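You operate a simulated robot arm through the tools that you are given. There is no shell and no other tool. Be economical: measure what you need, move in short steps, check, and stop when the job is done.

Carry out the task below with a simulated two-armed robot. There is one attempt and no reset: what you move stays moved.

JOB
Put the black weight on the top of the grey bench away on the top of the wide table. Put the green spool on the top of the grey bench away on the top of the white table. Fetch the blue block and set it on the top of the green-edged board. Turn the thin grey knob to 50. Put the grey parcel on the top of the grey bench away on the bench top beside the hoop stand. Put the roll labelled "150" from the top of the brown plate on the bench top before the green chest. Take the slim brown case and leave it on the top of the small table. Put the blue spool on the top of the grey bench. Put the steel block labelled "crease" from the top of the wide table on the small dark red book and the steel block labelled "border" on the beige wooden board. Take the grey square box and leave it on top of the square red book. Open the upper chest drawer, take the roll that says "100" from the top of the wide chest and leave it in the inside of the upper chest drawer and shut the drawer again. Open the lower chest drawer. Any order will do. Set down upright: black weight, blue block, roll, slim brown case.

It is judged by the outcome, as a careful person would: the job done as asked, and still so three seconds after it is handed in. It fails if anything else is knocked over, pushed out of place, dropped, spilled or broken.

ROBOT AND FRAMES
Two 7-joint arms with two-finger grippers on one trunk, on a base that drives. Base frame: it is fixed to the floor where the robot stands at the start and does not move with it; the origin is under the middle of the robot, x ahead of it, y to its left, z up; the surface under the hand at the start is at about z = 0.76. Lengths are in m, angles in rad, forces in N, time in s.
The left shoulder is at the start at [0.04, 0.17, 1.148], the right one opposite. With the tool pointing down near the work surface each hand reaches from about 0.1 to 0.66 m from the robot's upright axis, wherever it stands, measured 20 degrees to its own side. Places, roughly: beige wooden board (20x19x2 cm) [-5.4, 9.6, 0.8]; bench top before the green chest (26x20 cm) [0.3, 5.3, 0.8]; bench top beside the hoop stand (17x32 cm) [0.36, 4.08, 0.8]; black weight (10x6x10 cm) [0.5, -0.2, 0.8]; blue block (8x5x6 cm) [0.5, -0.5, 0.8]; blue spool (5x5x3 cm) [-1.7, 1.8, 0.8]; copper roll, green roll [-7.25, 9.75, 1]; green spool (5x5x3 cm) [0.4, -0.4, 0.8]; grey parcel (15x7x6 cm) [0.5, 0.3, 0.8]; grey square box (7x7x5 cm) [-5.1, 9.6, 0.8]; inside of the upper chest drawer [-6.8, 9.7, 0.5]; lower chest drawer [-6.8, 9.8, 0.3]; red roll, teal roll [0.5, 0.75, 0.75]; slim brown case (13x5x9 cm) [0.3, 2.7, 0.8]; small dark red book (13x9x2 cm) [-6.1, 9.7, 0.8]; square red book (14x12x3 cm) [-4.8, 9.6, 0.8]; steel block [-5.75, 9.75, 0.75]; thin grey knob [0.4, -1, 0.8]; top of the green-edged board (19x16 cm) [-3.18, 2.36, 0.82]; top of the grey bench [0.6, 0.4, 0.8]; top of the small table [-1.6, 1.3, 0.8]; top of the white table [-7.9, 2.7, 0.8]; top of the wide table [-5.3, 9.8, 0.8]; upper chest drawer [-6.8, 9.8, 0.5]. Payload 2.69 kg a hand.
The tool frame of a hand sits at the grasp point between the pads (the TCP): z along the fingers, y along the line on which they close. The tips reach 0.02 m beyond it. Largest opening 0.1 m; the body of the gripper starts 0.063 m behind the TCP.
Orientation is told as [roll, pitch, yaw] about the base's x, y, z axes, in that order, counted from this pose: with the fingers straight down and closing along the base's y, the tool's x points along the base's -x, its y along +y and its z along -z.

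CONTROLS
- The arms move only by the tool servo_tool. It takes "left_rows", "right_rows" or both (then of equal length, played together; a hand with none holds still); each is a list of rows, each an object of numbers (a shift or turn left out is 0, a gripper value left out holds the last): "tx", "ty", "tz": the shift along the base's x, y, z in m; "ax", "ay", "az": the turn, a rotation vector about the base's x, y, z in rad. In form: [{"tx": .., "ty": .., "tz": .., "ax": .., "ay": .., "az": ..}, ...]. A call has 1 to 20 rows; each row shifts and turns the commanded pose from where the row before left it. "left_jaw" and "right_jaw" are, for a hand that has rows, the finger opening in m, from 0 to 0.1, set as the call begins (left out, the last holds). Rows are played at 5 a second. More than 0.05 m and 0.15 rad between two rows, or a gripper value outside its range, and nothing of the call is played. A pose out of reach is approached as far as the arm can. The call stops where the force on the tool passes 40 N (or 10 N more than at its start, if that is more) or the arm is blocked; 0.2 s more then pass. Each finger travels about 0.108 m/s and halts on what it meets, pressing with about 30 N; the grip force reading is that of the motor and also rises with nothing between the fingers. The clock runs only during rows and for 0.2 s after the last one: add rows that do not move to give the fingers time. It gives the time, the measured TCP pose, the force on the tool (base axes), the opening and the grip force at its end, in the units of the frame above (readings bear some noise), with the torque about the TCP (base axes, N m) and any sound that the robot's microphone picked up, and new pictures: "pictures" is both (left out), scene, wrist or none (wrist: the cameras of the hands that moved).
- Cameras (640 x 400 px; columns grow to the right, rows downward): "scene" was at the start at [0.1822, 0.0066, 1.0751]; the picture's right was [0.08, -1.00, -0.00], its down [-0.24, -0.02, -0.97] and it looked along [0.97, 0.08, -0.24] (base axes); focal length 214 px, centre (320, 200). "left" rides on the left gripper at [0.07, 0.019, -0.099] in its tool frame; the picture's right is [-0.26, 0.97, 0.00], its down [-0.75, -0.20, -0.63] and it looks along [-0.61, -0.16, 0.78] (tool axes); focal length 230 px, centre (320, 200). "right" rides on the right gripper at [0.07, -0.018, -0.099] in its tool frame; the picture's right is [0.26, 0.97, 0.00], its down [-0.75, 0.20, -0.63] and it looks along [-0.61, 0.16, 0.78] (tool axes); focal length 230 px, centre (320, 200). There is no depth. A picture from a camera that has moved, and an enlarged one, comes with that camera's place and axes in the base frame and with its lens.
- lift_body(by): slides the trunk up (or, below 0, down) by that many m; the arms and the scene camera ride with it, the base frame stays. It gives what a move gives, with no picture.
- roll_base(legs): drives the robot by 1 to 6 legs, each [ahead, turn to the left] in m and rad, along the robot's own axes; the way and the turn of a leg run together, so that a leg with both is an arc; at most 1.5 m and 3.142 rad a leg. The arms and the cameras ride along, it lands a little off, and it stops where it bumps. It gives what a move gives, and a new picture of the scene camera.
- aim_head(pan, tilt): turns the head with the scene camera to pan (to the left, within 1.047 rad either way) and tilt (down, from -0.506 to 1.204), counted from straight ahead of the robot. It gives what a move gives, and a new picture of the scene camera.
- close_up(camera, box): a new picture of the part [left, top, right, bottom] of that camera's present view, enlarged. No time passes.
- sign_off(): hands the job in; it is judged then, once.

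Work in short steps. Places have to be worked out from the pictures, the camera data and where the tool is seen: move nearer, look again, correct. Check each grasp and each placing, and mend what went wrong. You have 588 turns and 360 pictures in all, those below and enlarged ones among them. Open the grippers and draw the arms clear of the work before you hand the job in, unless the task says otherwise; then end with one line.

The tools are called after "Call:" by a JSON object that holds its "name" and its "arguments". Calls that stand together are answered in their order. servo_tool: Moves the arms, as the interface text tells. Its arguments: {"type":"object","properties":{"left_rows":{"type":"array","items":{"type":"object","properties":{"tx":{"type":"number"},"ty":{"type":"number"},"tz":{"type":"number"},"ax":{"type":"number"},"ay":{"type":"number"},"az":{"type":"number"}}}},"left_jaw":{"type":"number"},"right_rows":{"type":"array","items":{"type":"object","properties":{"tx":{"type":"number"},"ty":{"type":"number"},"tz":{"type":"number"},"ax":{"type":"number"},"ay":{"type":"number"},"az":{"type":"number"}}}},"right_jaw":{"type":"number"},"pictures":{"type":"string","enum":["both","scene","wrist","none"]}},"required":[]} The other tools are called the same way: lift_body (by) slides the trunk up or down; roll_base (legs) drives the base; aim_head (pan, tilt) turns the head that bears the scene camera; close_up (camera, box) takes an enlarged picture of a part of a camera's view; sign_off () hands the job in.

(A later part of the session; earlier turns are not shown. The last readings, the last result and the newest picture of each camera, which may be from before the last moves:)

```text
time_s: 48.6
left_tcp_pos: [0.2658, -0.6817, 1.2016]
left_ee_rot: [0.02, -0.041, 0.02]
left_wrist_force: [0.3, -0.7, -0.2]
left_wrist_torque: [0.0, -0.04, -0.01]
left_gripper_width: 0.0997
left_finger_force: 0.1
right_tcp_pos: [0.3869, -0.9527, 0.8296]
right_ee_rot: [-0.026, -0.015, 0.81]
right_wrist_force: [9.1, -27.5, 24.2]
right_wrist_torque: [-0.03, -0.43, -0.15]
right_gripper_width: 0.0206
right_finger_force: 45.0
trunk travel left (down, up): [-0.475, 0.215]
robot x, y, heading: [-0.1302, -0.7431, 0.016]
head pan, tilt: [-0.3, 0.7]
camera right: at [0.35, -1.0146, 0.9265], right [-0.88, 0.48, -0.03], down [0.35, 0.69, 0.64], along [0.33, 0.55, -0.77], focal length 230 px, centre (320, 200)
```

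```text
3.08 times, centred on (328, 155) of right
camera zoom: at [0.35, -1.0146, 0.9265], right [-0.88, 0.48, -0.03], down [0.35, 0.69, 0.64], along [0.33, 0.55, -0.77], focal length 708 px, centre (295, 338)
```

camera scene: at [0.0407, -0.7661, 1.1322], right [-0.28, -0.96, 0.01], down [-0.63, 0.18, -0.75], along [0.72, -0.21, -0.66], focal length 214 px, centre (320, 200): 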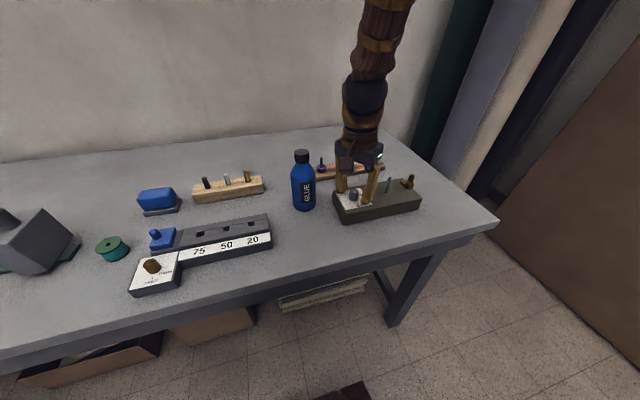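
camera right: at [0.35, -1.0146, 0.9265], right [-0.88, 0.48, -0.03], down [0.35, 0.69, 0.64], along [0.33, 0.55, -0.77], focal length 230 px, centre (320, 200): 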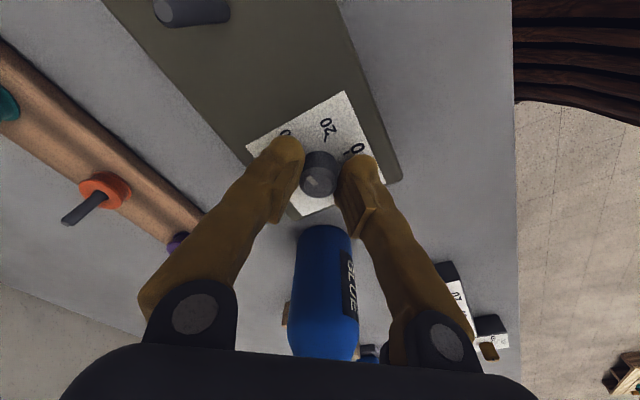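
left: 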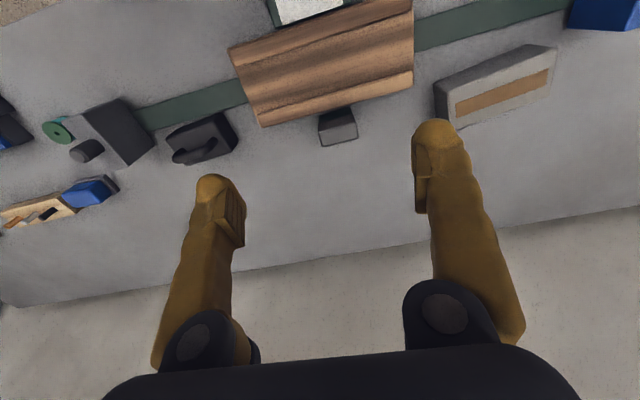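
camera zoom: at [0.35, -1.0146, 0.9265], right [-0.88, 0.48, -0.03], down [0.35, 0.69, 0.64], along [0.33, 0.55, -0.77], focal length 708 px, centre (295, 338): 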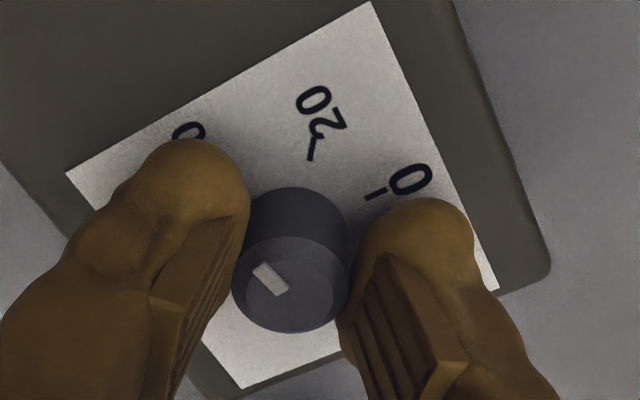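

The pointer seems close to 50. I release, rise and look without the fingers in the way.

Call:
{"name": "servo_tool", "arguments": {"right_rows": [{}, {"tz": 0.03}, {"tz": 0.04}, {"tz": 0.04}], "right_jaw": 0.05, "pictures": "none"}}

Call:
{"name": "close_up", "arguments": {"camera": "right", "box": [250, 60, 410, 160]}}

Call:
{"name": "close_up", "arguments": {"camera": "scene", "box": [318, 170, 398, 220]}}

```text
time_s: 49.6
left_tcp_pos: [0.2661, -0.6788, 1.2001]
left_ee_rot: [0.017, -0.04, 0.019]
left_wrist_force: [-0.2, 0.0, -0.8]
left_wrist_torque: [0.03, -0.01, 0.01]
left_gripper_width: 0.1003
left_finger_force: 0.1
right_tcp_pos: [0.3858, -0.9473, 0.9372]
right_ee_rot: [-0.021, -0.015, 0.81]
right_wrist_force: [-1.2, 0.4, -0.3]
right_wrist_torque: [-0.02, 0.05, 0.01]
right_gripper_width: 0.0499
right_finger_force: 0.1
trunk travel left (down, up): [-0.475, 0.215]
robot x, y, heading: [-0.1312, -0.743, 0.026]
head pan, tilt: [-0.3, 0.7]
```

```text
4.00 times, centred on (330, 110) of right
camera zoom: at [0.3494, -1.0103, 1.0365], right [-0.88, 0.48, -0.02], down [0.36, 0.68, 0.64], along [0.32, 0.55, -0.77], focal length 920 px, centre (280, 560)
```

zoom: 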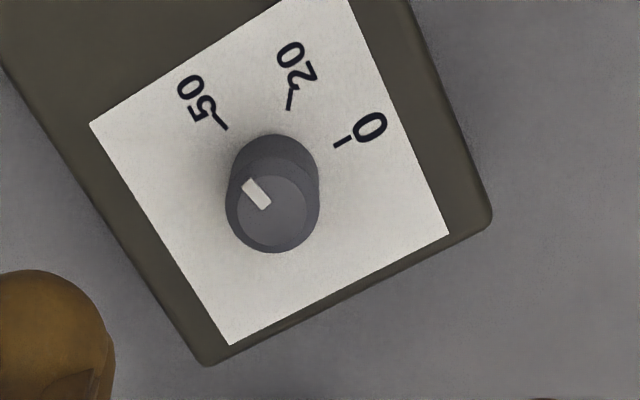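

```text
8.00 times, centred on (358, 195) of scene
camera zoom: at [0.04, -0.7658, 1.1323], right [-0.28, -0.96, 0.01], down [-0.63, 0.18, -0.75], along [0.72, -0.21, -0.66], focal length 1716 px, centre (16, 240)
```

zoom: 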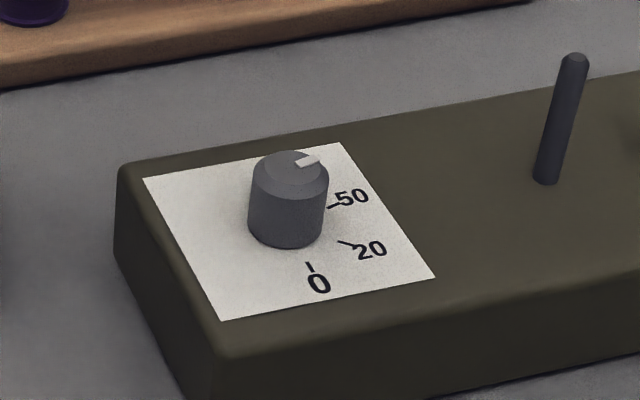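

Measured: pointer at about 102.5°, the 50 tick at about 111°. I regrip and add 0.145 rad.

Call:
{"name": "servo_tool", "arguments": {"right_rows": [{"tz": -0.04}, {"tz": -0.04}, {"tz": -0.03}], "pictures": "none"}}

Call:
{"name": "servo_tool", "arguments": {"right_rows": [{}, {}, {"az": 0.07}, {"az": 0.075}, {}], "right_jaw": 0.0, "pictures": "none"}}

Call:
{"name": "servo_tool", "arguments": {"right_rows": [{}, {"tz": 0.03}, {"tz": 0.04}, {"tz": 0.04}], "right_jaw": 0.05, "pictures": "none"}}

Call:
{"name": "close_up", "arguments": {"camera": "right", "box": [250, 60, 410, 160]}}

```text
time_s: 50.4
left_tcp_pos: [0.2668, -0.6783, 1.2001]
left_ee_rot: [0.017, -0.039, 0.021]
left_wrist_force: [0.2, 0.0, -0.2]
left_wrist_torque: [0.01, 0.02, 0.01]
left_gripper_width: 0.1
left_finger_force: 0.1
right_tcp_pos: [0.3844, -0.9496, 0.8286]
right_ee_rot: [-0.019, -0.016, 0.809]
right_wrist_force: [-0.5, -0.4, 0.1]
right_wrist_torque: [-0.01, -0.01, 0.02]
right_gripper_width: 0.05
right_finger_force: 0.0
trunk travel left (down, up): [-0.475, 0.215]
robot x, y, heading: [-0.1313, -0.7435, 0.02]
head pan, tilt: [-0.3, 0.7]
```

```text
time_s: 51.6
left_tcp_pos: [0.2686, -0.6802, 1.2001]
left_ee_rot: [0.019, -0.038, 0.019]
left_wrist_force: [0.3, 1.2, -0.4]
left_wrist_torque: [-0.01, 0.0, -0.02]
left_gripper_width: 0.1
left_finger_force: 0.0
right_tcp_pos: [0.3876, -0.9513, 0.829]
right_ee_rot: [-0.022, -0.015, 0.955]
right_wrist_force: [14.9, -25.4, 14.0]
right_wrist_torque: [-0.19, -0.18, -0.34]
right_gripper_width: 0.0208
right_finger_force: 45.4
trunk travel left (down, up): [-0.475, 0.215]
robot x, y, heading: [-0.1331, -0.7431, 0.023]
head pan, tilt: [-0.3, 0.7]
```

```text
time_s: 52.6
left_tcp_pos: [0.267, -0.6777, 1.2006]
left_ee_rot: [0.019, -0.039, 0.019]
left_wrist_force: [0.2, 0.0, 0.8]
left_wrist_torque: [-0.02, 0.0, -0.05]
left_gripper_width: 0.1002
left_finger_force: 0.1
right_tcp_pos: [0.3861, -0.9502, 0.9362]
right_ee_rot: [-0.02, -0.016, 0.955]
right_wrist_force: [0.0, -0.1, 0.8]
right_wrist_torque: [0.0, 0.0, 0.0]
right_gripper_width: 0.05
right_finger_force: 0.0
trunk travel left (down, up): [-0.475, 0.215]
robot x, y, heading: [-0.1286, -0.7421, 0.023]
head pan, tilt: [-0.3, 0.7]
```

```text
4.00 times, centred on (330, 110) of right
camera zoom: at [0.359, -1.0168, 1.0348], right [-0.94, 0.35, -0.02], down [0.25, 0.73, 0.64], along [0.24, 0.59, -0.77], focal length 920 px, centre (280, 560)
```

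zoom: 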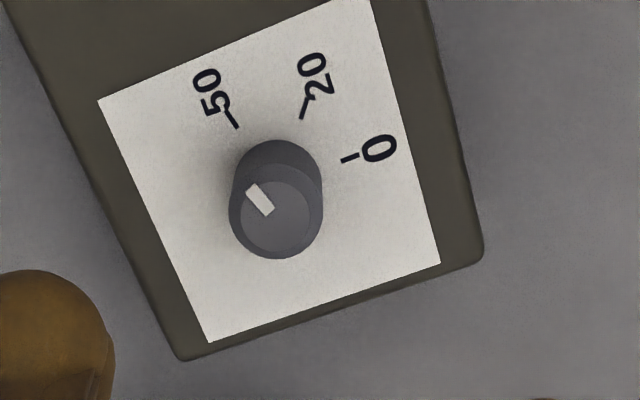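

Call:
{"name": "close_up", "arguments": {"camera": "scene", "box": [334, 175, 382, 205]}}

Call:
{"name": "close_up", "arguments": {"camera": "right", "box": [290, 70, 354, 130]}}

```text
13.33 times, centred on (358, 190) of scene
camera zoom: at [0.0401, -0.7658, 1.1323], right [-0.28, -0.96, 0.01], down [-0.63, 0.18, -0.75], along [0.72, -0.21, -0.66], focal length 2860 px, centre (-187, 333)
```

zoom: 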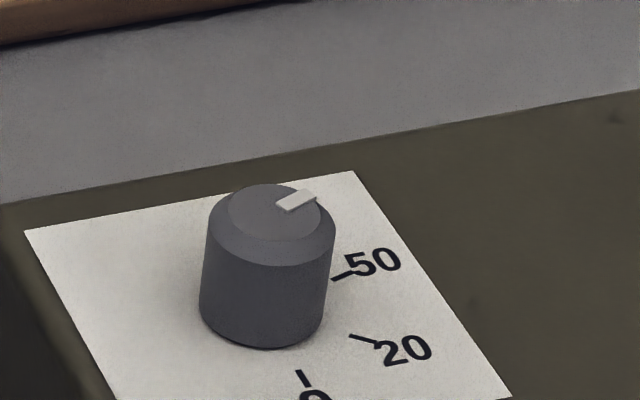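

```text
6.67 times, centred on (322, 100) of right
camera zoom: at [0.359, -1.0168, 1.0348], right [-0.94, 0.35, -0.02], down [0.25, 0.73, 0.64], along [0.24, 0.59, -0.77], focal length 1534 px, centre (307, 867)
```

zoom: 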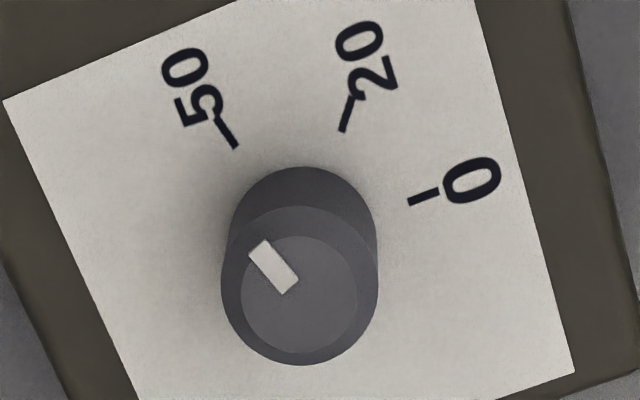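

The pointer is parallel to the 50 tick: the knob is set. I raise the right hand clear, then move over to face the block and spool (y≈-0.4).

Call:
{"name": "servo_tool", "arguments": {"right_rows": [{"tz": 0.05, "az": -0.14}, {"tz": 0.05, "az": -0.14}, {"tz": 0.05, "az": -0.14}, {"tz": 0.05, "az": -0.14}, {"tz": 0.05, "az": -0.14}, {"az": -0.14}, {"az": -0.1}], "right_jaw": 0.1, "pictures": "none"}}

Call:
{"name": "roll_base", "arguments": {"legs": [[-0.2, 0], [0, 1.571], [0.28, 0], [0, -1.571], [0.2, 0]]}}

```text
time_s: 54.2
left_tcp_pos: [0.2661, -0.6784, 1.1997]
left_ee_rot: [0.016, -0.04, 0.019]
left_wrist_force: [0.0, -0.2, -0.6]
left_wrist_torque: [-0.01, -0.04, -0.02]
left_gripper_width: 0.0998
left_finger_force: 0.0
right_tcp_pos: [0.3859, -0.9474, 1.1874]
right_ee_rot: [-0.02, -0.015, 0.013]
right_wrist_force: [-0.1, -0.5, 1.5]
right_wrist_torque: [0.0, 0.01, -0.01]
right_gripper_width: 0.1002
right_finger_force: 0.0
trunk travel left (down, up): [-0.475, 0.215]
robot x, y, heading: [-0.1329, -0.7433, 0.017]
head pan, tilt: [-0.3, 0.7]
```

```text
time_s: 60.4
left_tcp_pos: [-0.4019, -0.3286, 1.2124]
left_ee_rot: [0.021, -0.071, 1.603]
left_wrist_force: [-0.2, -0.6, 0.3]
left_wrist_torque: [0.05, 0.02, 0.01]
left_gripper_width: 0.1001
left_finger_force: 0.1
right_tcp_pos: [-0.1346, -0.2048, 1.2041]
right_ee_rot: [-0.018, -0.046, 1.597]
right_wrist_force: [1.0, 0.7, -0.2]
right_wrist_torque: [0.0, -0.02, 0.02]
right_gripper_width: 0.0999
right_finger_force: 0.0
trunk travel left (down, up): [-0.475, 0.215]
robot x, y, heading: [-0.3238, -0.6881, 1.646]
head pan, tilt: [-0.3, 0.7]
stopped in leg 3: the robot was blocked; the commanded pose is now the measured one
camera scene: at [-0.3117, -0.5369, 1.1348], right [0.97, -0.22, 0.0], down [-0.14, -0.63, -0.76], along [0.17, 0.74, -0.65], focal length 214 px, centre (320, 200)
```

scene: 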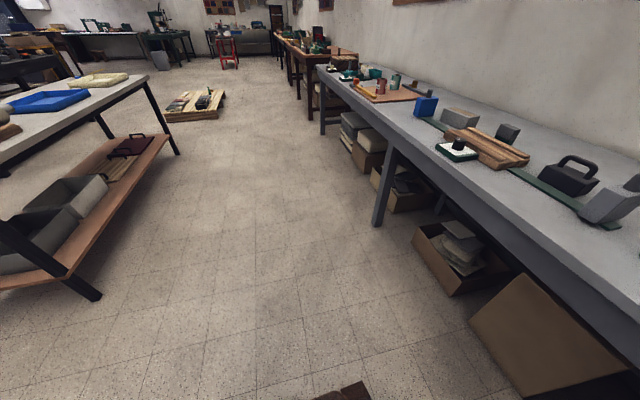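

Nothing visible in front; I simply retry the drive.

Call:
{"name": "roll_base", "arguments": {"legs": [[0.22, -0.06]]}}

```text
time_s: 62.1
left_tcp_pos: [-0.392, -0.0997, 1.2097]
left_ee_rot: [0.02, -0.066, 1.542]
left_wrist_force: [-0.3, 0.2, 0.2]
left_wrist_torque: [-0.07, 0.04, -0.01]
left_gripper_width: 0.1
left_finger_force: 0.1
right_tcp_pos: [-0.1167, 0.0074, 1.2008]
right_ee_rot: [-0.021, -0.041, 1.538]
right_wrist_force: [0.3, -0.1, -0.4]
right_wrist_torque: [-0.04, 0.02, -0.03]
right_gripper_width: 0.1001
right_finger_force: 0.1
trunk travel left (down, up): [-0.475, 0.215]
robot x, y, heading: [-0.3409, -0.4742, 1.588]
head pan, tilt: [-0.3, 0.7]
camera scene: at [-0.3141, -0.3005, 1.132], right [0.96, -0.28, 0.01], down [-0.18, -0.63, -0.75], along [0.21, 0.72, -0.66], focal length 214 px, centre (320, 200)
```

scene: 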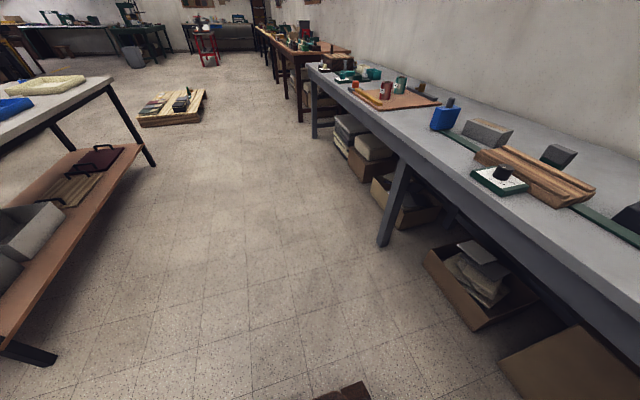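

Call:
{"name": "roll_base", "arguments": {"legs": [[0, -1.585], [0.2, 0]]}}

Call:
{"name": "aim_head", "arguments": {"pan": 0.0, "tilt": 0.75}}

```text
time_s: 67.6
left_tcp_pos: [0.2204, -0.4213, 1.2142]
left_ee_rot: [0.023, -0.082, -0.038]
left_wrist_force: [0.7, 0.5, -0.7]
left_wrist_torque: [0.04, 0.04, -0.01]
left_gripper_width: 0.1
left_finger_force: 0.0
right_tcp_pos: [0.3238, -0.6962, 1.2096]
right_ee_rot: [-0.02, -0.056, -0.042]
right_wrist_force: [0.6, -1.1, 0.3]
right_wrist_torque: [0.05, 0.04, -0.01]
right_gripper_width: 0.1
right_finger_force: 0.1
trunk travel left (down, up): [-0.475, 0.215]
robot x, y, heading: [-0.1332, -0.4698, 0.013]
head pan, tilt: [-0.3, 0.7]
camera scene: at [0.0387, -0.4946, 1.132], right [-0.29, -0.96, 0.01], down [-0.63, 0.18, -0.75], along [0.72, -0.22, -0.66], focal length 214 px, centre (320, 200)
```

scene: 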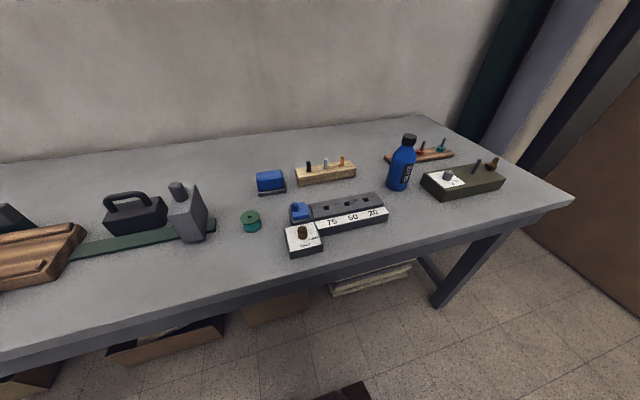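

```text
time_s: 68.4
left_tcp_pos: [0.1961, -0.4201, 1.2138]
left_ee_rot: [0.023, -0.07, -0.04]
left_wrist_force: [-1.4, -1.0, 0.3]
left_wrist_torque: [-0.01, -0.04, -0.01]
left_gripper_width: 0.0999
left_finger_force: 0.1
right_tcp_pos: [0.3006, -0.6957, 1.2167]
right_ee_rot: [-0.019, -0.076, -0.045]
right_wrist_force: [-0.8, 0.6, -0.8]
right_wrist_torque: [-0.01, -0.01, -0.03]
right_gripper_width: 0.1003
right_finger_force: 0.1
trunk travel left (down, up): [-0.475, 0.215]
robot x, y, heading: [-0.1346, -0.47, 0.013]
head pan, tilt: [0.0, 0.75]
camera scene: at [0.0362, -0.469, 1.1284], right [0.01, -1.0, 0.0], down [-0.69, -0.01, -0.72], along [0.72, 0.01, -0.69], focal length 214 px, centre (320, 200)
```

scene: 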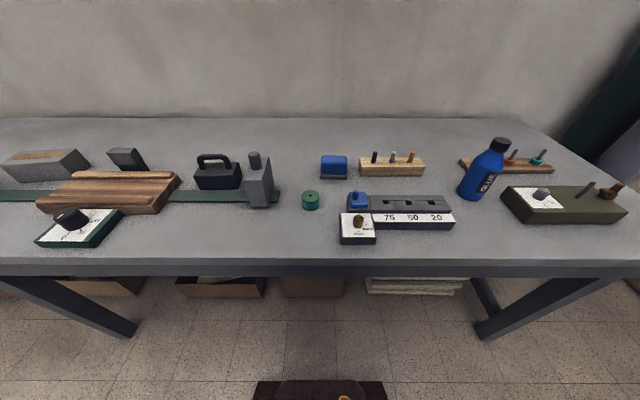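

Call:
{"name": "close_up", "arguments": {"camera": "scene", "box": [290, 135, 386, 215]}}

Call:
{"name": "close_up", "arguments": {"camera": "right", "box": [0, 0, 640, 400]}}

```text
5.00 times, centred on (338, 175) of scene
camera zoom: at [0.0362, -0.469, 1.1284], right [0.01, -1.0, 0.0], down [-0.69, -0.01, -0.72], along [0.72, 0.01, -0.69], focal length 1072 px, centre (230, 325)
```

zoom: 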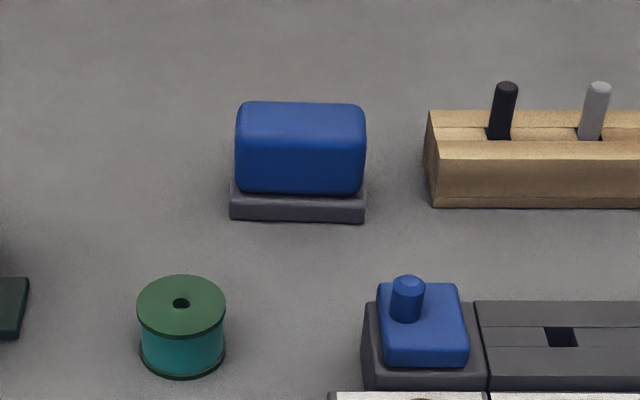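

```text
1.00 times, centred on (320, 200) of right (not enlarged: the box is as wide or as high as the picture)
camera zoom: at [0.2247, -0.7087, 1.3098], right [-0.21, 0.98, -0.04], down [0.71, 0.18, 0.68], along [0.67, 0.12, -0.73], focal length 230 px, centre (320, 200)
```

zoom: 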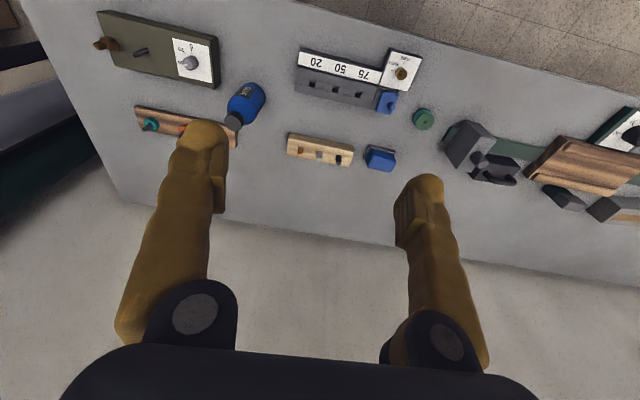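

The block sits about (0.527, -0.50), long axis along y, top z≈0.815; the green spool at about (0.402, -0.441). I roll 0.13 m closer and turn the right hand to close along x.

Call:
{"name": "roll_base", "arguments": {"legs": [[0.13, 0]]}}

Call:
{"name": "servo_tool", "arguments": {"right_rows": [{"tx": 0.02, "ty": 0.03, "az": 0.14}, {"tx": 0.02, "ty": 0.03, "az": 0.14}, {"ty": 0.03, "tz": -0.03, "az": 0.14}, {"ty": 0.03, "tz": -0.03, "az": 0.14}, {"ty": 0.03, "tz": -0.03, "az": 0.14}, {"ty": 0.02, "tz": -0.03, "az": 0.14}, {"az": 0.14, "tz": -0.03}, {"az": 0.14}, {"az": 0.14}, {"az": 0.14}, {"az": 0.14}, {"ax": 0.06, "ay": 0.04}], "pictures": "none"}}

```text
time_s: 69.7
left_tcp_pos: [0.3304, -0.4187, 1.2117]
left_ee_rot: [0.023, -0.067, -0.038]
left_wrist_force: [0.0, -0.6, 0.4]
left_wrist_torque: [0.03, -0.02, 0.02]
left_gripper_width: 0.1001
left_finger_force: 0.1
right_tcp_pos: [0.4371, -0.6947, 1.2152]
right_ee_rot: [-0.021, -0.072, -0.045]
right_wrist_force: [1.4, -0.5, -0.5]
right_wrist_torque: [-0.01, 0.05, 0.01]
right_gripper_width: 0.1001
right_finger_force: 0.1
trunk travel left (down, up): [-0.475, 0.215]
robot x, y, heading: [0.0005, -0.4691, 0.011]
head pan, tilt: [0.0, 0.75]
camera scene: at [0.1715, -0.4676, 1.1278], right [0.01, -1.0, 0.0], down [-0.7, -0.01, -0.72], along [0.72, 0.01, -0.7], focal length 214 px, centre (320, 200)
```

scene: 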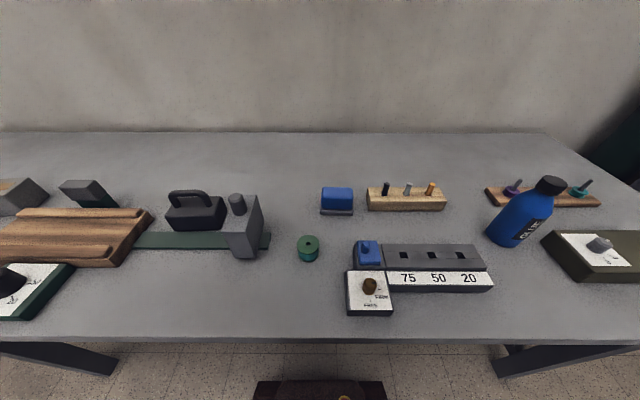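

```text
time_s: 72.3
left_tcp_pos: [0.309, -0.4181, 1.1995]
left_ee_rot: [0.022, -0.024, -0.038]
left_wrist_force: [0.6, -0.8, 0.1]
left_wrist_torque: [-0.02, -0.02, -0.02]
left_gripper_width: 0.0999
left_finger_force: 0.1
right_tcp_pos: [0.4574, -0.526, 1.0724]
right_ee_rot: [0.027, -0.15, 1.493]
right_wrist_force: [0.6, 1.0, 0.1]
right_wrist_torque: [0.03, 0.02, 0.04]
right_gripper_width: 0.1001
right_finger_force: 0.0
trunk travel left (down, up): [-0.475, 0.215]
robot x, y, heading: [-0.0038, -0.4701, 0.008]
head pan, tilt: [0.0, 0.75]
```

Call:
{"name": "servo_tool", "arguments": {"right_rows": [{"ax": -0.14, "tx": 0.03, "ty": 0.02, "tz": -0.02}, {"ax": -0.01, "ay": -0.027, "az": 0.08, "tx": 0.03, "tz": -0.03}, {"tx": 0.01, "ty": 0.005, "tz": -0.04}, {"tz": -0.04}, {"tz": -0.03}]}}

```text
time_s: 73.5
left_tcp_pos: [0.3092, -0.4176, 1.1985]
left_ee_rot: [0.02, -0.022, -0.04]
left_wrist_force: [-0.8, -0.4, 0.4]
left_wrist_torque: [0.0, 0.01, 0.02]
left_gripper_width: 0.1001
left_finger_force: 0.0
right_tcp_pos: [0.5269, -0.5, 0.9137]
right_ee_rot: [-0.011, 0.0, 1.573]
right_wrist_force: [0.1, -0.4, 0.8]
right_wrist_torque: [0.0, -0.01, -0.03]
right_gripper_width: 0.0999
right_finger_force: 0.0
trunk travel left (down, up): [-0.475, 0.215]
robot x, y, heading: [-0.0025, -0.4704, 0.012]
head pan, tilt: [0.0, 0.75]
camera scene: at [0.171, -0.467, 1.1279], right [0.01, -1.0, 0.0], down [-0.69, -0.01, -0.72], along [0.72, 0.01, -0.69], focal length 214 px, centre (320, 200)
camera right: at [0.5466, -0.5682, 1.0124], right [-0.97, -0.26, -0.01], down [-0.21, 0.75, 0.63], along [-0.15, 0.61, -0.78], focal length 230 px, centre (320, 200)
```

scene: 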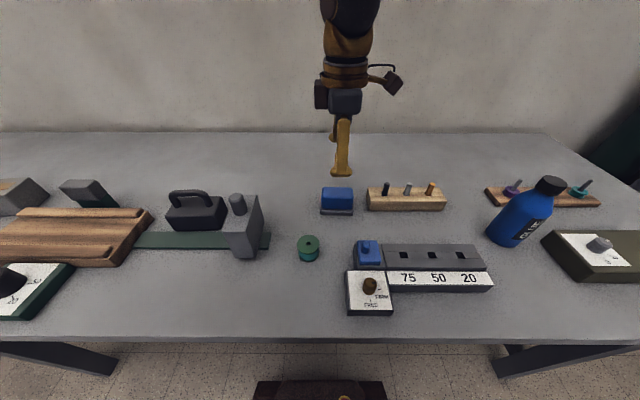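
right: 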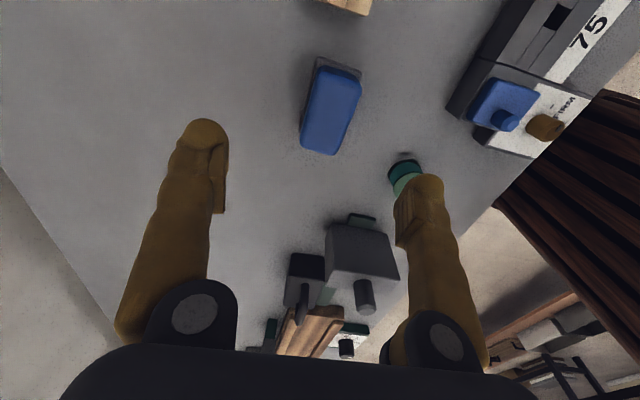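

Block centre ≈(0.523, -0.506). I lower onto it and grip.

Call:
{"name": "servo_tool", "arguments": {"right_rows": [{"tx": -0.003, "ty": -0.006, "tz": -0.04}, {"tz": -0.04}, {"tz": -0.038}], "pictures": "none"}}

Call:
{"name": "servo_tool", "arguments": {"right_rows": [{}, {}, {}, {}], "right_jaw": 0.0}}

```text
time_s: 74.3
left_tcp_pos: [0.3094, -0.4186, 1.1997]
left_ee_rot: [0.023, -0.023, -0.039]
left_wrist_force: [-0.4, 0.6, -0.2]
left_wrist_torque: [-0.03, 0.03, 0.02]
left_gripper_width: 0.1
left_finger_force: 0.0
right_tcp_pos: [0.5241, -0.5065, 0.7929]
right_ee_rot: [-0.008, 0.0, 1.571]
right_wrist_force: [1.1, 1.1, -0.3]
right_wrist_torque: [0.01, 0.03, -0.04]
right_gripper_width: 0.0999
right_finger_force: 0.0
trunk travel left (down, up): [-0.475, 0.215]
robot x, y, heading: [-0.0047, -0.471, 0.008]
head pan, tilt: [0.0, 0.75]
```

```text
time_s: 74.9
left_tcp_pos: [0.2851, -0.4175, 1.1892]
left_ee_rot: [0.021, 0.021, -0.038]
left_wrist_force: [-0.9, -0.2, 0.4]
left_wrist_torque: [-0.06, -0.04, 0.03]
left_gripper_width: 0.1001
left_finger_force: 0.2
right_tcp_pos: [0.5112, -0.5049, 0.8005]
right_ee_rot: [-0.025, 0.002, 1.569]
right_wrist_force: [0.5, 0.9, -1.3]
right_wrist_torque: [-0.04, -0.04, -0.01]
right_gripper_width: 0.0389
right_finger_force: 30.4
trunk travel left (down, up): [-0.475, 0.215]
robot x, y, heading: [-0.0045, -0.471, 0.008]
head pan, tilt: [0.0, 0.75]
stopped in row 3 (right hand): the arm was blocked; the commanded pose is now the measured one
camera scene: at [0.169, -0.467, 1.1282], right [0.01, -1.0, 0.0], down [-0.69, -0.01, -0.72], along [0.72, 0.01, -0.69], focal length 214 px, centre (320, 200)
camera right: at [0.5281, -0.5751, 0.9007], right [-0.97, -0.26, -0.02], down [-0.22, 0.75, 0.62], along [-0.14, 0.61, -0.78], focal length 230 px, centre (320, 200)
```

scene: 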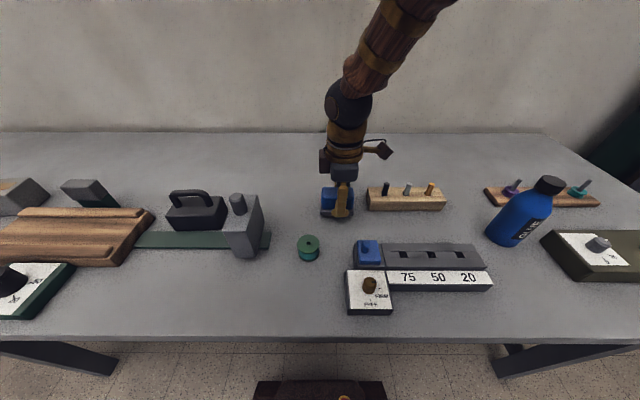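
right: 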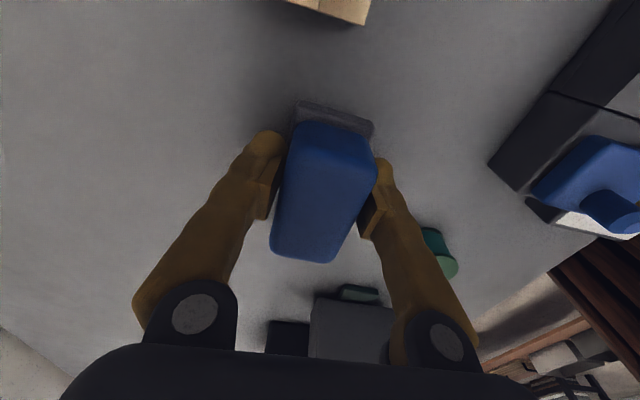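

Gripped at 39 mm. I lift it and check.

Call:
{"name": "servo_tool", "arguments": {"right_rows": [{"tz": 0.03}, {"tz": 0.05}, {"tz": 0.05}, {"tz": 0.05}]}}

```text
time_s: 75.9
left_tcp_pos: [0.286, -0.4195, 1.1898]
left_ee_rot: [0.019, 0.021, -0.039]
left_wrist_force: [-0.8, -0.2, -0.5]
left_wrist_torque: [0.01, 0.0, 0.01]
left_gripper_width: 0.1
left_finger_force: 0.0
right_tcp_pos: [0.5118, -0.5068, 0.9816]
right_ee_rot: [-0.025, 0.001, 1.57]
right_wrist_force: [-0.5, 0.4, -1.0]
right_wrist_torque: [0.01, 0.0, 0.0]
right_gripper_width: 0.039
right_finger_force: 30.0
trunk travel left (down, up): [-0.475, 0.215]
robot x, y, heading: [-0.0052, -0.4725, 0.008]
head pan, tilt: [0.0, 0.75]
camera scene: at [0.1698, -0.4676, 1.1281], right [0.01, -1.0, 0.0], down [-0.69, -0.01, -0.72], along [0.72, 0.01, -0.69], focal length 214 px, centre (320, 200)
camera right: at [0.5285, -0.576, 1.0793], right [-0.97, -0.26, -0.02], down [-0.22, 0.75, 0.62], along [-0.14, 0.61, -0.78], focal length 230 px, centre (320, 200)
```

scene: 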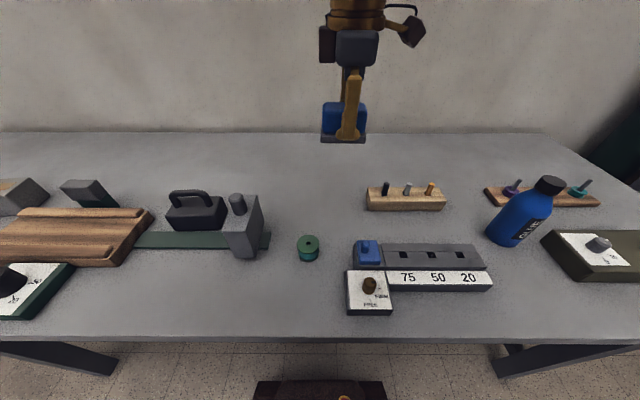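
right: 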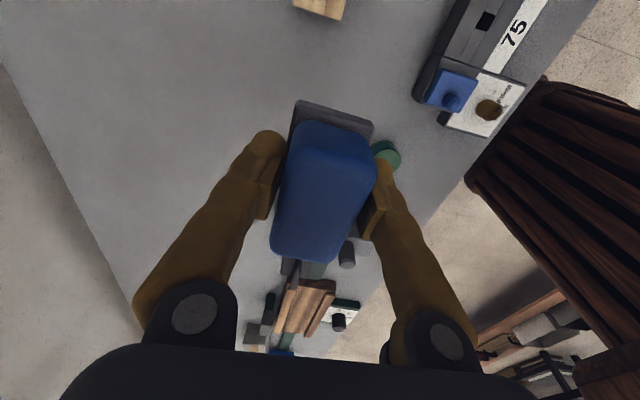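

Held well. I move the right hand aside to the right and bring the left hand above the spool (0.407, -0.441).

Call:
{"name": "servo_tool", "arguments": {"right_rows": [{"ty": -0.03, "tz": 0.03}, {"ty": -0.04, "tz": 0.025}, {"ty": -0.04, "tz": 0.02}, {"ty": -0.04, "tz": 0.02}, {"ty": -0.04, "tz": 0.02}, {"ty": -0.03}], "pictures": "none"}}

Call:
{"name": "servo_tool", "arguments": {"left_rows": [{"tx": 0.035, "ty": -0.005, "tz": -0.03, "ax": -0.02}, {"tx": 0.035, "ty": -0.005, "tz": -0.03, "ay": -0.02}, {"tx": 0.03, "ty": -0.005, "tz": -0.04, "az": 0.04}, {"tx": 0.02, "ty": -0.005, "tz": -0.04}, {"tz": -0.04}, {"tz": -0.04}, {"tz": -0.04}, {"tz": -0.04}], "left_jaw": 0.075}}

```text
time_s: 77.3
left_tcp_pos: [0.2881, -0.418, 1.1887]
left_ee_rot: [0.021, 0.021, -0.038]
left_wrist_force: [-0.2, 1.1, 0.6]
left_wrist_torque: [-0.03, -0.02, 0.0]
left_gripper_width: 0.1
left_finger_force: 0.1
right_tcp_pos: [0.5106, -0.7278, 1.0937]
right_ee_rot: [-0.024, 0.0, 1.571]
right_wrist_force: [-1.0, 0.4, -1.6]
right_wrist_torque: [0.01, 0.0, 0.0]
right_gripper_width: 0.0389
right_finger_force: 30.0
trunk travel left (down, up): [-0.475, 0.215]
robot x, y, heading: [-0.0024, -0.4725, 0.007]
head pan, tilt: [0.0, 0.75]
```

```text
refused: row 3 steps farther than a row can; nothing moved
```

Call:
{"name": "servo_tool", "arguments": {"left_rows": [{"tx": 0.03, "ty": -0.005, "tz": -0.03, "ax": -0.02}, {"tx": 0.03, "ty": -0.005, "tz": -0.03, "ay": -0.02}, {"tx": 0.03, "ty": -0.005, "tz": -0.03, "az": 0.04}, {"tx": 0.029, "ty": -0.005, "tz": -0.03}, {"tz": -0.04}, {"tz": -0.04}, {"tz": -0.04}, {"tz": -0.04}], "left_jaw": 0.075}}

```text
time_s: 79.3
left_tcp_pos: [0.4107, -0.4208, 0.9441]
left_ee_rot: [-0.074, -0.064, 0.114]
left_wrist_force: [-1.2, 0.2, 0.9]
left_wrist_torque: [-0.02, -0.11, -0.01]
left_gripper_width: 0.0747
left_finger_force: 0.0
right_tcp_pos: [0.4899, -0.726, 1.1052]
right_ee_rot: [-0.045, -0.001, 1.572]
right_wrist_force: [-0.7, 0.5, -1.3]
right_wrist_torque: [-0.01, -0.07, 0.04]
right_gripper_width: 0.0389
right_finger_force: 30.1
trunk travel left (down, up): [-0.475, 0.215]
robot x, y, heading: [-0.0028, -0.4657, 0.013]
head pan, tilt: [0.0, 0.75]
stopped in row 8 (left hand): the arm was blocked; the commanded pose is now the measured one
camera scene: at [0.1671, -0.4668, 1.1286], right [0.01, -1.0, 0.0], down [-0.69, -0.01, -0.72], along [0.72, 0.01, -0.69], focal length 214 px, centre (320, 200)
camera left: at [0.3325, -0.4033, 1.0382], right [0.15, 0.99, -0.05], down [0.72, -0.07, 0.69], along [0.68, -0.14, -0.72], focal length 230 px, centre (320, 200)
```

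scene: 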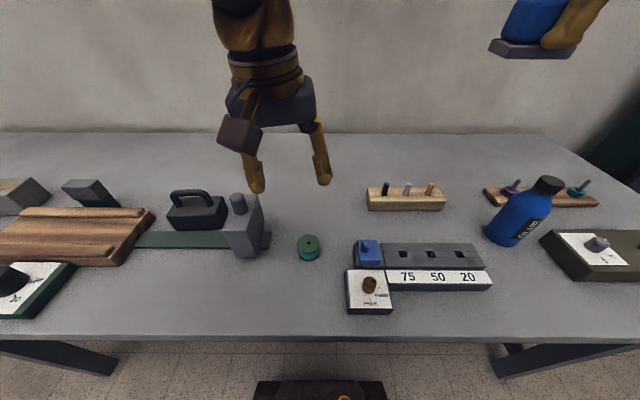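
left: 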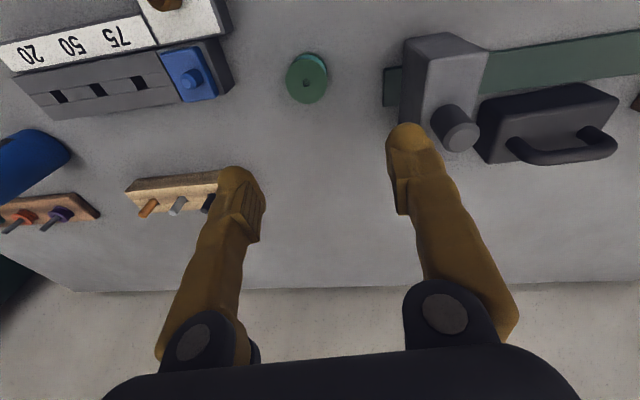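

The left arm jams reaching across the middle. I raise it, level it, and turn the base a little to the right so that the spool lies on its own side.

Call:
{"name": "servo_tool", "arguments": {"left_rows": [{"tz": 0.04, "ax": 0.07, "ay": 0.05}, {"tz": 0.04, "az": -0.1}, {"tz": 0.04, "ty": 0.03}], "pictures": "none"}}

Call:
{"name": "roll_base", "arguments": {"legs": [[0, -0.4]]}}

```text
time_s: 80.1
left_tcp_pos: [0.4098, -0.3957, 1.0667]
left_ee_rot: [0.009, -0.034, -0.018]
left_wrist_force: [0.9, 0.1, 0.2]
left_wrist_torque: [-0.07, 0.02, 0.01]
left_gripper_width: 0.075
left_finger_force: 0.0
right_tcp_pos: [0.4936, -0.7254, 1.1024]
right_ee_rot: [-0.039, 0.001, 1.572]
right_wrist_force: [0.1, 0.9, -1.3]
right_wrist_torque: [-0.04, -0.02, 0.01]
right_gripper_width: 0.0387
right_finger_force: 30.3
trunk travel left (down, up): [-0.475, 0.215]
robot x, y, heading: [-0.0043, -0.4695, 0.011]
head pan, tilt: [0.0, 0.75]
```

```text
time_s: 81.8
left_tcp_pos: [0.4064, -0.5637, 1.0667]
left_ee_rot: [0.013, -0.033, -0.413]
left_wrist_force: [-0.4, -0.1, 0.1]
left_wrist_torque: [0.04, -0.02, 0.0]
left_gripper_width: 0.0751
left_finger_force: 0.0
right_tcp_pos: [0.3548, -0.9002, 1.1016]
right_ee_rot: [-0.04, -0.003, 1.173]
right_wrist_force: [-0.2, 0.1, -1.7]
right_wrist_torque: [-0.01, 0.02, 0.03]
right_gripper_width: 0.0389
right_finger_force: 30.1
trunk travel left (down, up): [-0.475, 0.215]
robot x, y, heading: [0.0008, -0.4656, -0.388]
head pan, tilt: [0.0, 0.75]
camera scene: at [0.1585, -0.5331, 1.128], right [-0.38, -0.93, 0.0], down [-0.64, 0.26, -0.72], along [0.67, -0.27, -0.69], focal length 214 px, centre (320, 200)
```

scene: 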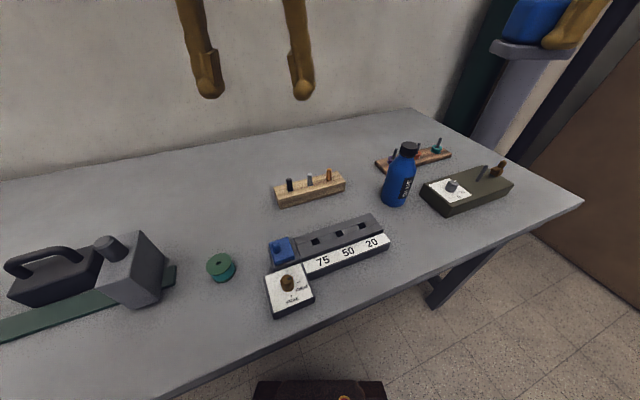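

Call:
{"name": "servo_tool", "arguments": {"left_rows": [{"ty": 0.04}, {"ty": 0.04}, {"ty": 0.04, "tx": -0.002}, {"tz": -0.05}, {"tz": -0.05}, {"tz": -0.05}]}}

```text
time_s: 83.2
left_tcp_pos: [0.39, -0.4389, 0.9219]
left_ee_rot: [0.011, -0.049, -0.415]
left_wrist_force: [0.1, -0.5, -0.5]
left_wrist_torque: [0.01, 0.01, 0.03]
left_gripper_width: 0.0753
left_finger_force: 0.1
right_tcp_pos: [0.34, -0.8937, 1.1097]
right_ee_rot: [-0.054, -0.002, 1.17]
right_wrist_force: [0.7, -0.2, -1.3]
right_wrist_torque: [-0.01, 0.04, -0.02]
right_gripper_width: 0.0391
right_finger_force: 30.0
trunk travel left (down, up): [-0.475, 0.215]
robot x, y, heading: [-0.0023, -0.4676, -0.382]
head pan, tilt: [0.0, 0.75]
camera scene: at [0.1603, -0.5338, 1.1276], right [-0.38, -0.93, 0.0], down [-0.64, 0.26, -0.72], along [0.66, -0.27, -0.7], focal length 214 px, centre (320, 200)
camera left: at [0.329, -0.3912, 1.0182], right [0.62, 0.78, 0.02], down [0.57, -0.48, 0.66], along [0.53, -0.4, -0.75], focal length 230 px, centre (320, 200)
```

scene: 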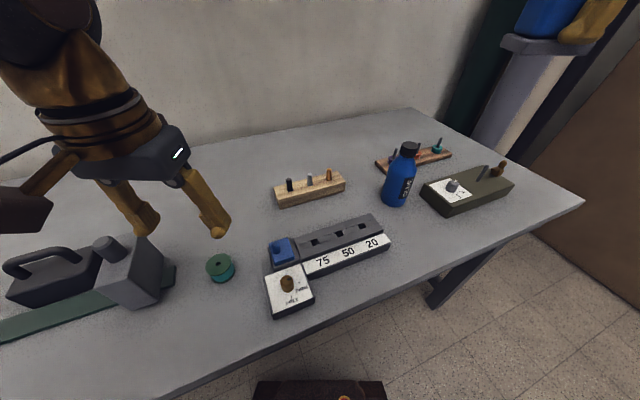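
left: 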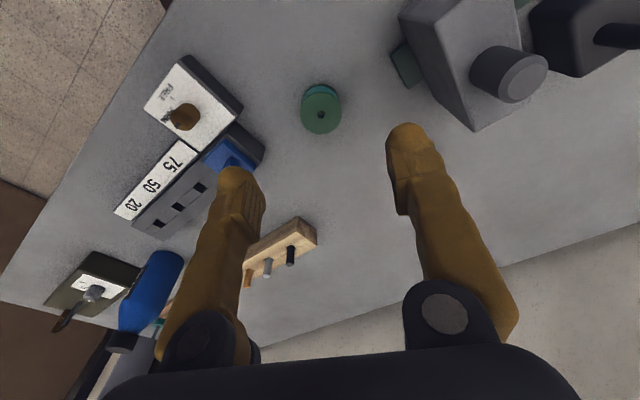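

Call:
{"name": "servo_tool", "arguments": {"left_rows": [{"tx": 0.013, "ty": -0.002, "tz": -0.03, "ax": 0.02, "ay": 0.045}, {"tz": -0.04}, {"tz": -0.04}, {"tz": -0.026}], "left_jaw": 0.07, "pictures": "wrist"}}

```text
time_s: 84.2
left_tcp_pos: [0.4026, -0.4373, 0.7872]
left_ee_rot: [0.01, -0.001, -0.414]
left_wrist_force: [-0.2, 0.0, 0.9]
left_wrist_torque: [-0.03, 0.04, 0.01]
left_gripper_width: 0.0698
left_finger_force: 0.1
right_tcp_pos: [0.3391, -0.8927, 1.11]
right_ee_rot: [-0.056, -0.002, 1.17]
right_wrist_force: [-0.5, -0.2, -1.7]
right_wrist_torque: [-0.01, 0.0, 0.01]
right_gripper_width: 0.0388
right_finger_force: 29.6
trunk travel left (down, up): [-0.475, 0.215]
robot x, y, heading: [-0.0009, -0.467, -0.385]
head pan, tilt: [0.0, 0.75]
camera left: at [0.3473, -0.3928, 0.8872], right [0.62, 0.78, 0.01], down [0.6, -0.49, 0.63], along [0.5, -0.39, -0.78], focal length 230 px, centre (320, 200)
```

left: 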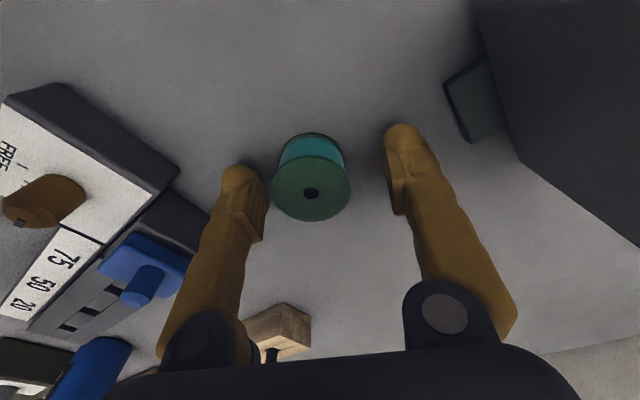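

Spool between the pads; I close and lift.

Call:
{"name": "servo_tool", "arguments": {"left_rows": [{}, {}, {}], "left_jaw": 0.0, "pictures": "none"}}

Call:
{"name": "servo_tool", "arguments": {"left_rows": [{"tz": 0.03}, {"tz": 0.05}, {"tz": 0.05}, {"tz": 0.05}, {"tz": 0.05}, {"tz": 0.05}]}}

```text
time_s: 85.0
left_tcp_pos: [0.4036, -0.4366, 0.7877]
left_ee_rot: [0.013, -0.002, -0.414]
left_wrist_force: [0.0, -0.7, 0.1]
left_wrist_torque: [-0.01, 0.0, -0.03]
left_gripper_width: 0.0395
left_finger_force: 30.0
right_tcp_pos: [0.3393, -0.8926, 1.1099]
right_ee_rot: [-0.057, -0.001, 1.171]
right_wrist_force: [-0.6, -0.2, -1.6]
right_wrist_torque: [-0.04, -0.01, 0.03]
right_gripper_width: 0.0389
right_finger_force: 29.8
trunk travel left (down, up): [-0.475, 0.215]
robot x, y, heading: [0.003, -0.4638, -0.388]
head pan, tilt: [0.0, 0.75]
```

```text
time_s: 86.4
left_tcp_pos: [0.4012, -0.4402, 1.0695]
left_ee_rot: [0.014, 0.0, -0.414]
left_wrist_force: [0.7, -0.2, -0.4]
left_wrist_torque: [-0.01, -0.02, -0.01]
left_gripper_width: 0.0393
left_finger_force: 30.5
right_tcp_pos: [0.3375, -0.8934, 1.1105]
right_ee_rot: [-0.056, -0.003, 1.171]
right_wrist_force: [1.3, -0.3, -2.0]
right_wrist_torque: [-0.03, -0.03, 0.0]
right_gripper_width: 0.039
right_finger_force: 30.1
trunk travel left (down, up): [-0.475, 0.215]
robot x, y, heading: [0.0025, -0.4658, -0.385]
head pan, tilt: [0.0, 0.75]
camera scene: at [0.1577, -0.5326, 1.1281], right [-0.38, -0.93, 0.0], down [-0.64, 0.26, -0.72], along [0.67, -0.27, -0.69], focal length 214 px, centre (320, 200)
camera left: at [0.3453, -0.3951, 1.1699], right [0.62, 0.78, 0.01], down [0.6, -0.49, 0.63], along [0.5, -0.38, -0.78], focal length 230 px, centre (320, 200)
```

scene: 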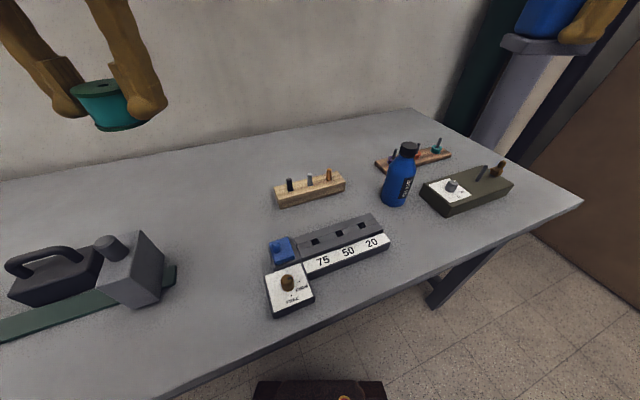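
left: 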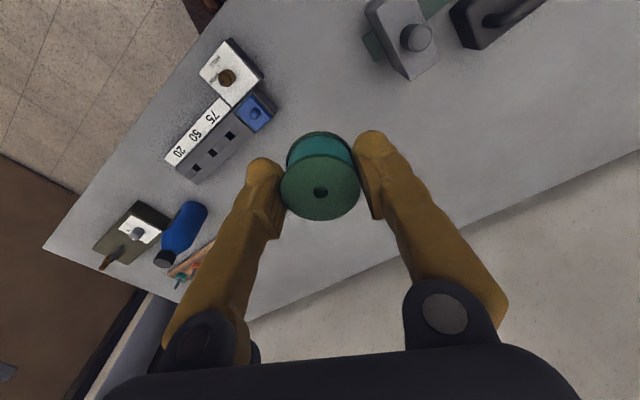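

Both items are held. I back off from the bench and turn left to look along the aisle.

Call:
{"name": "roll_base", "arguments": {"legs": [[-0.45, 0], [0, 2.2]]}}

Call:
{"name": "aim_head", "arguments": {"pan": 0.3, "tilt": 0.3}}

```text
time_s: 94.5
left_tcp_pos: [-0.6895, 0.01, 1.0678]
left_ee_rot: [0.012, -0.002, 1.802]
left_wrist_force: [-0.4, -1.0, -0.2]
left_wrist_torque: [0.01, -0.01, 0.03]
left_gripper_width: 0.0393
left_finger_force: 30.1
right_tcp_pos: [-0.2891, 0.2337, 1.1107]
right_ee_rot: [-0.057, -0.002, -2.895]
right_wrist_force: [0.0, 0.5, -1.9]
right_wrist_torque: [-0.02, 0.01, -0.03]
right_gripper_width: 0.0389
right_finger_force: 29.8
trunk travel left (down, up): [-0.475, 0.215]
robot x, y, heading: [-0.4116, -0.2966, 1.829]
head pan, tilt: [0.0, 0.75]
camera scene: at [-0.4552, -0.1257, 1.128], right [0.97, 0.25, 0.0], down [0.18, -0.67, -0.72], along [-0.18, 0.7, -0.69], focal length 214 px, centre (320, 200)
```

scene: 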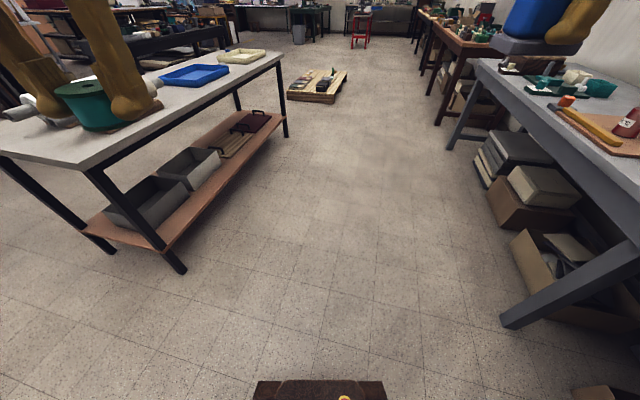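

```text
time_s: 95.5
left_tcp_pos: [-0.6851, -0.0029, 1.0742]
left_ee_rot: [0.013, -0.016, 1.803]
left_wrist_force: [0.2, 0.3, -0.2]
left_wrist_torque: [0.0, 0.03, 0.02]
left_gripper_width: 0.0396
left_finger_force: 29.7
right_tcp_pos: [-0.2845, 0.2176, 1.1161]
right_ee_rot: [-0.071, -0.001, -2.896]
right_wrist_force: [-0.5, 0.7, -1.4]
right_wrist_torque: [-0.02, 0.01, 0.02]
right_gripper_width: 0.039
right_finger_force: 29.5
trunk travel left (down, up): [-0.475, 0.215]
robot x, y, heading: [-0.4134, -0.2935, 1.829]
head pan, tilt: [0.3, 0.3]
camera scene: at [-0.4835, -0.1245, 1.1679], right [0.85, 0.53, -0.01], down [0.16, -0.27, -0.95], along [-0.5, 0.81, -0.31], focal length 214 px, centre (320, 200)
```

scene: 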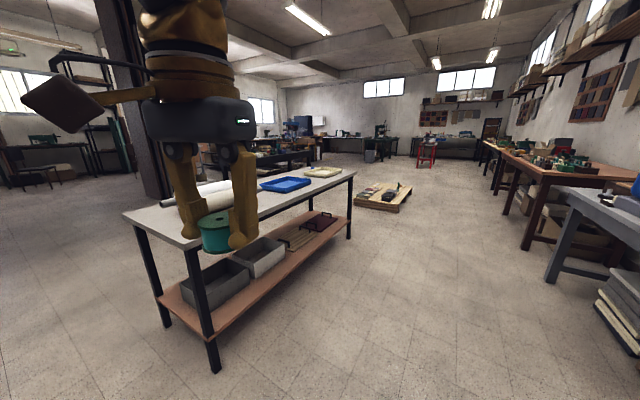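

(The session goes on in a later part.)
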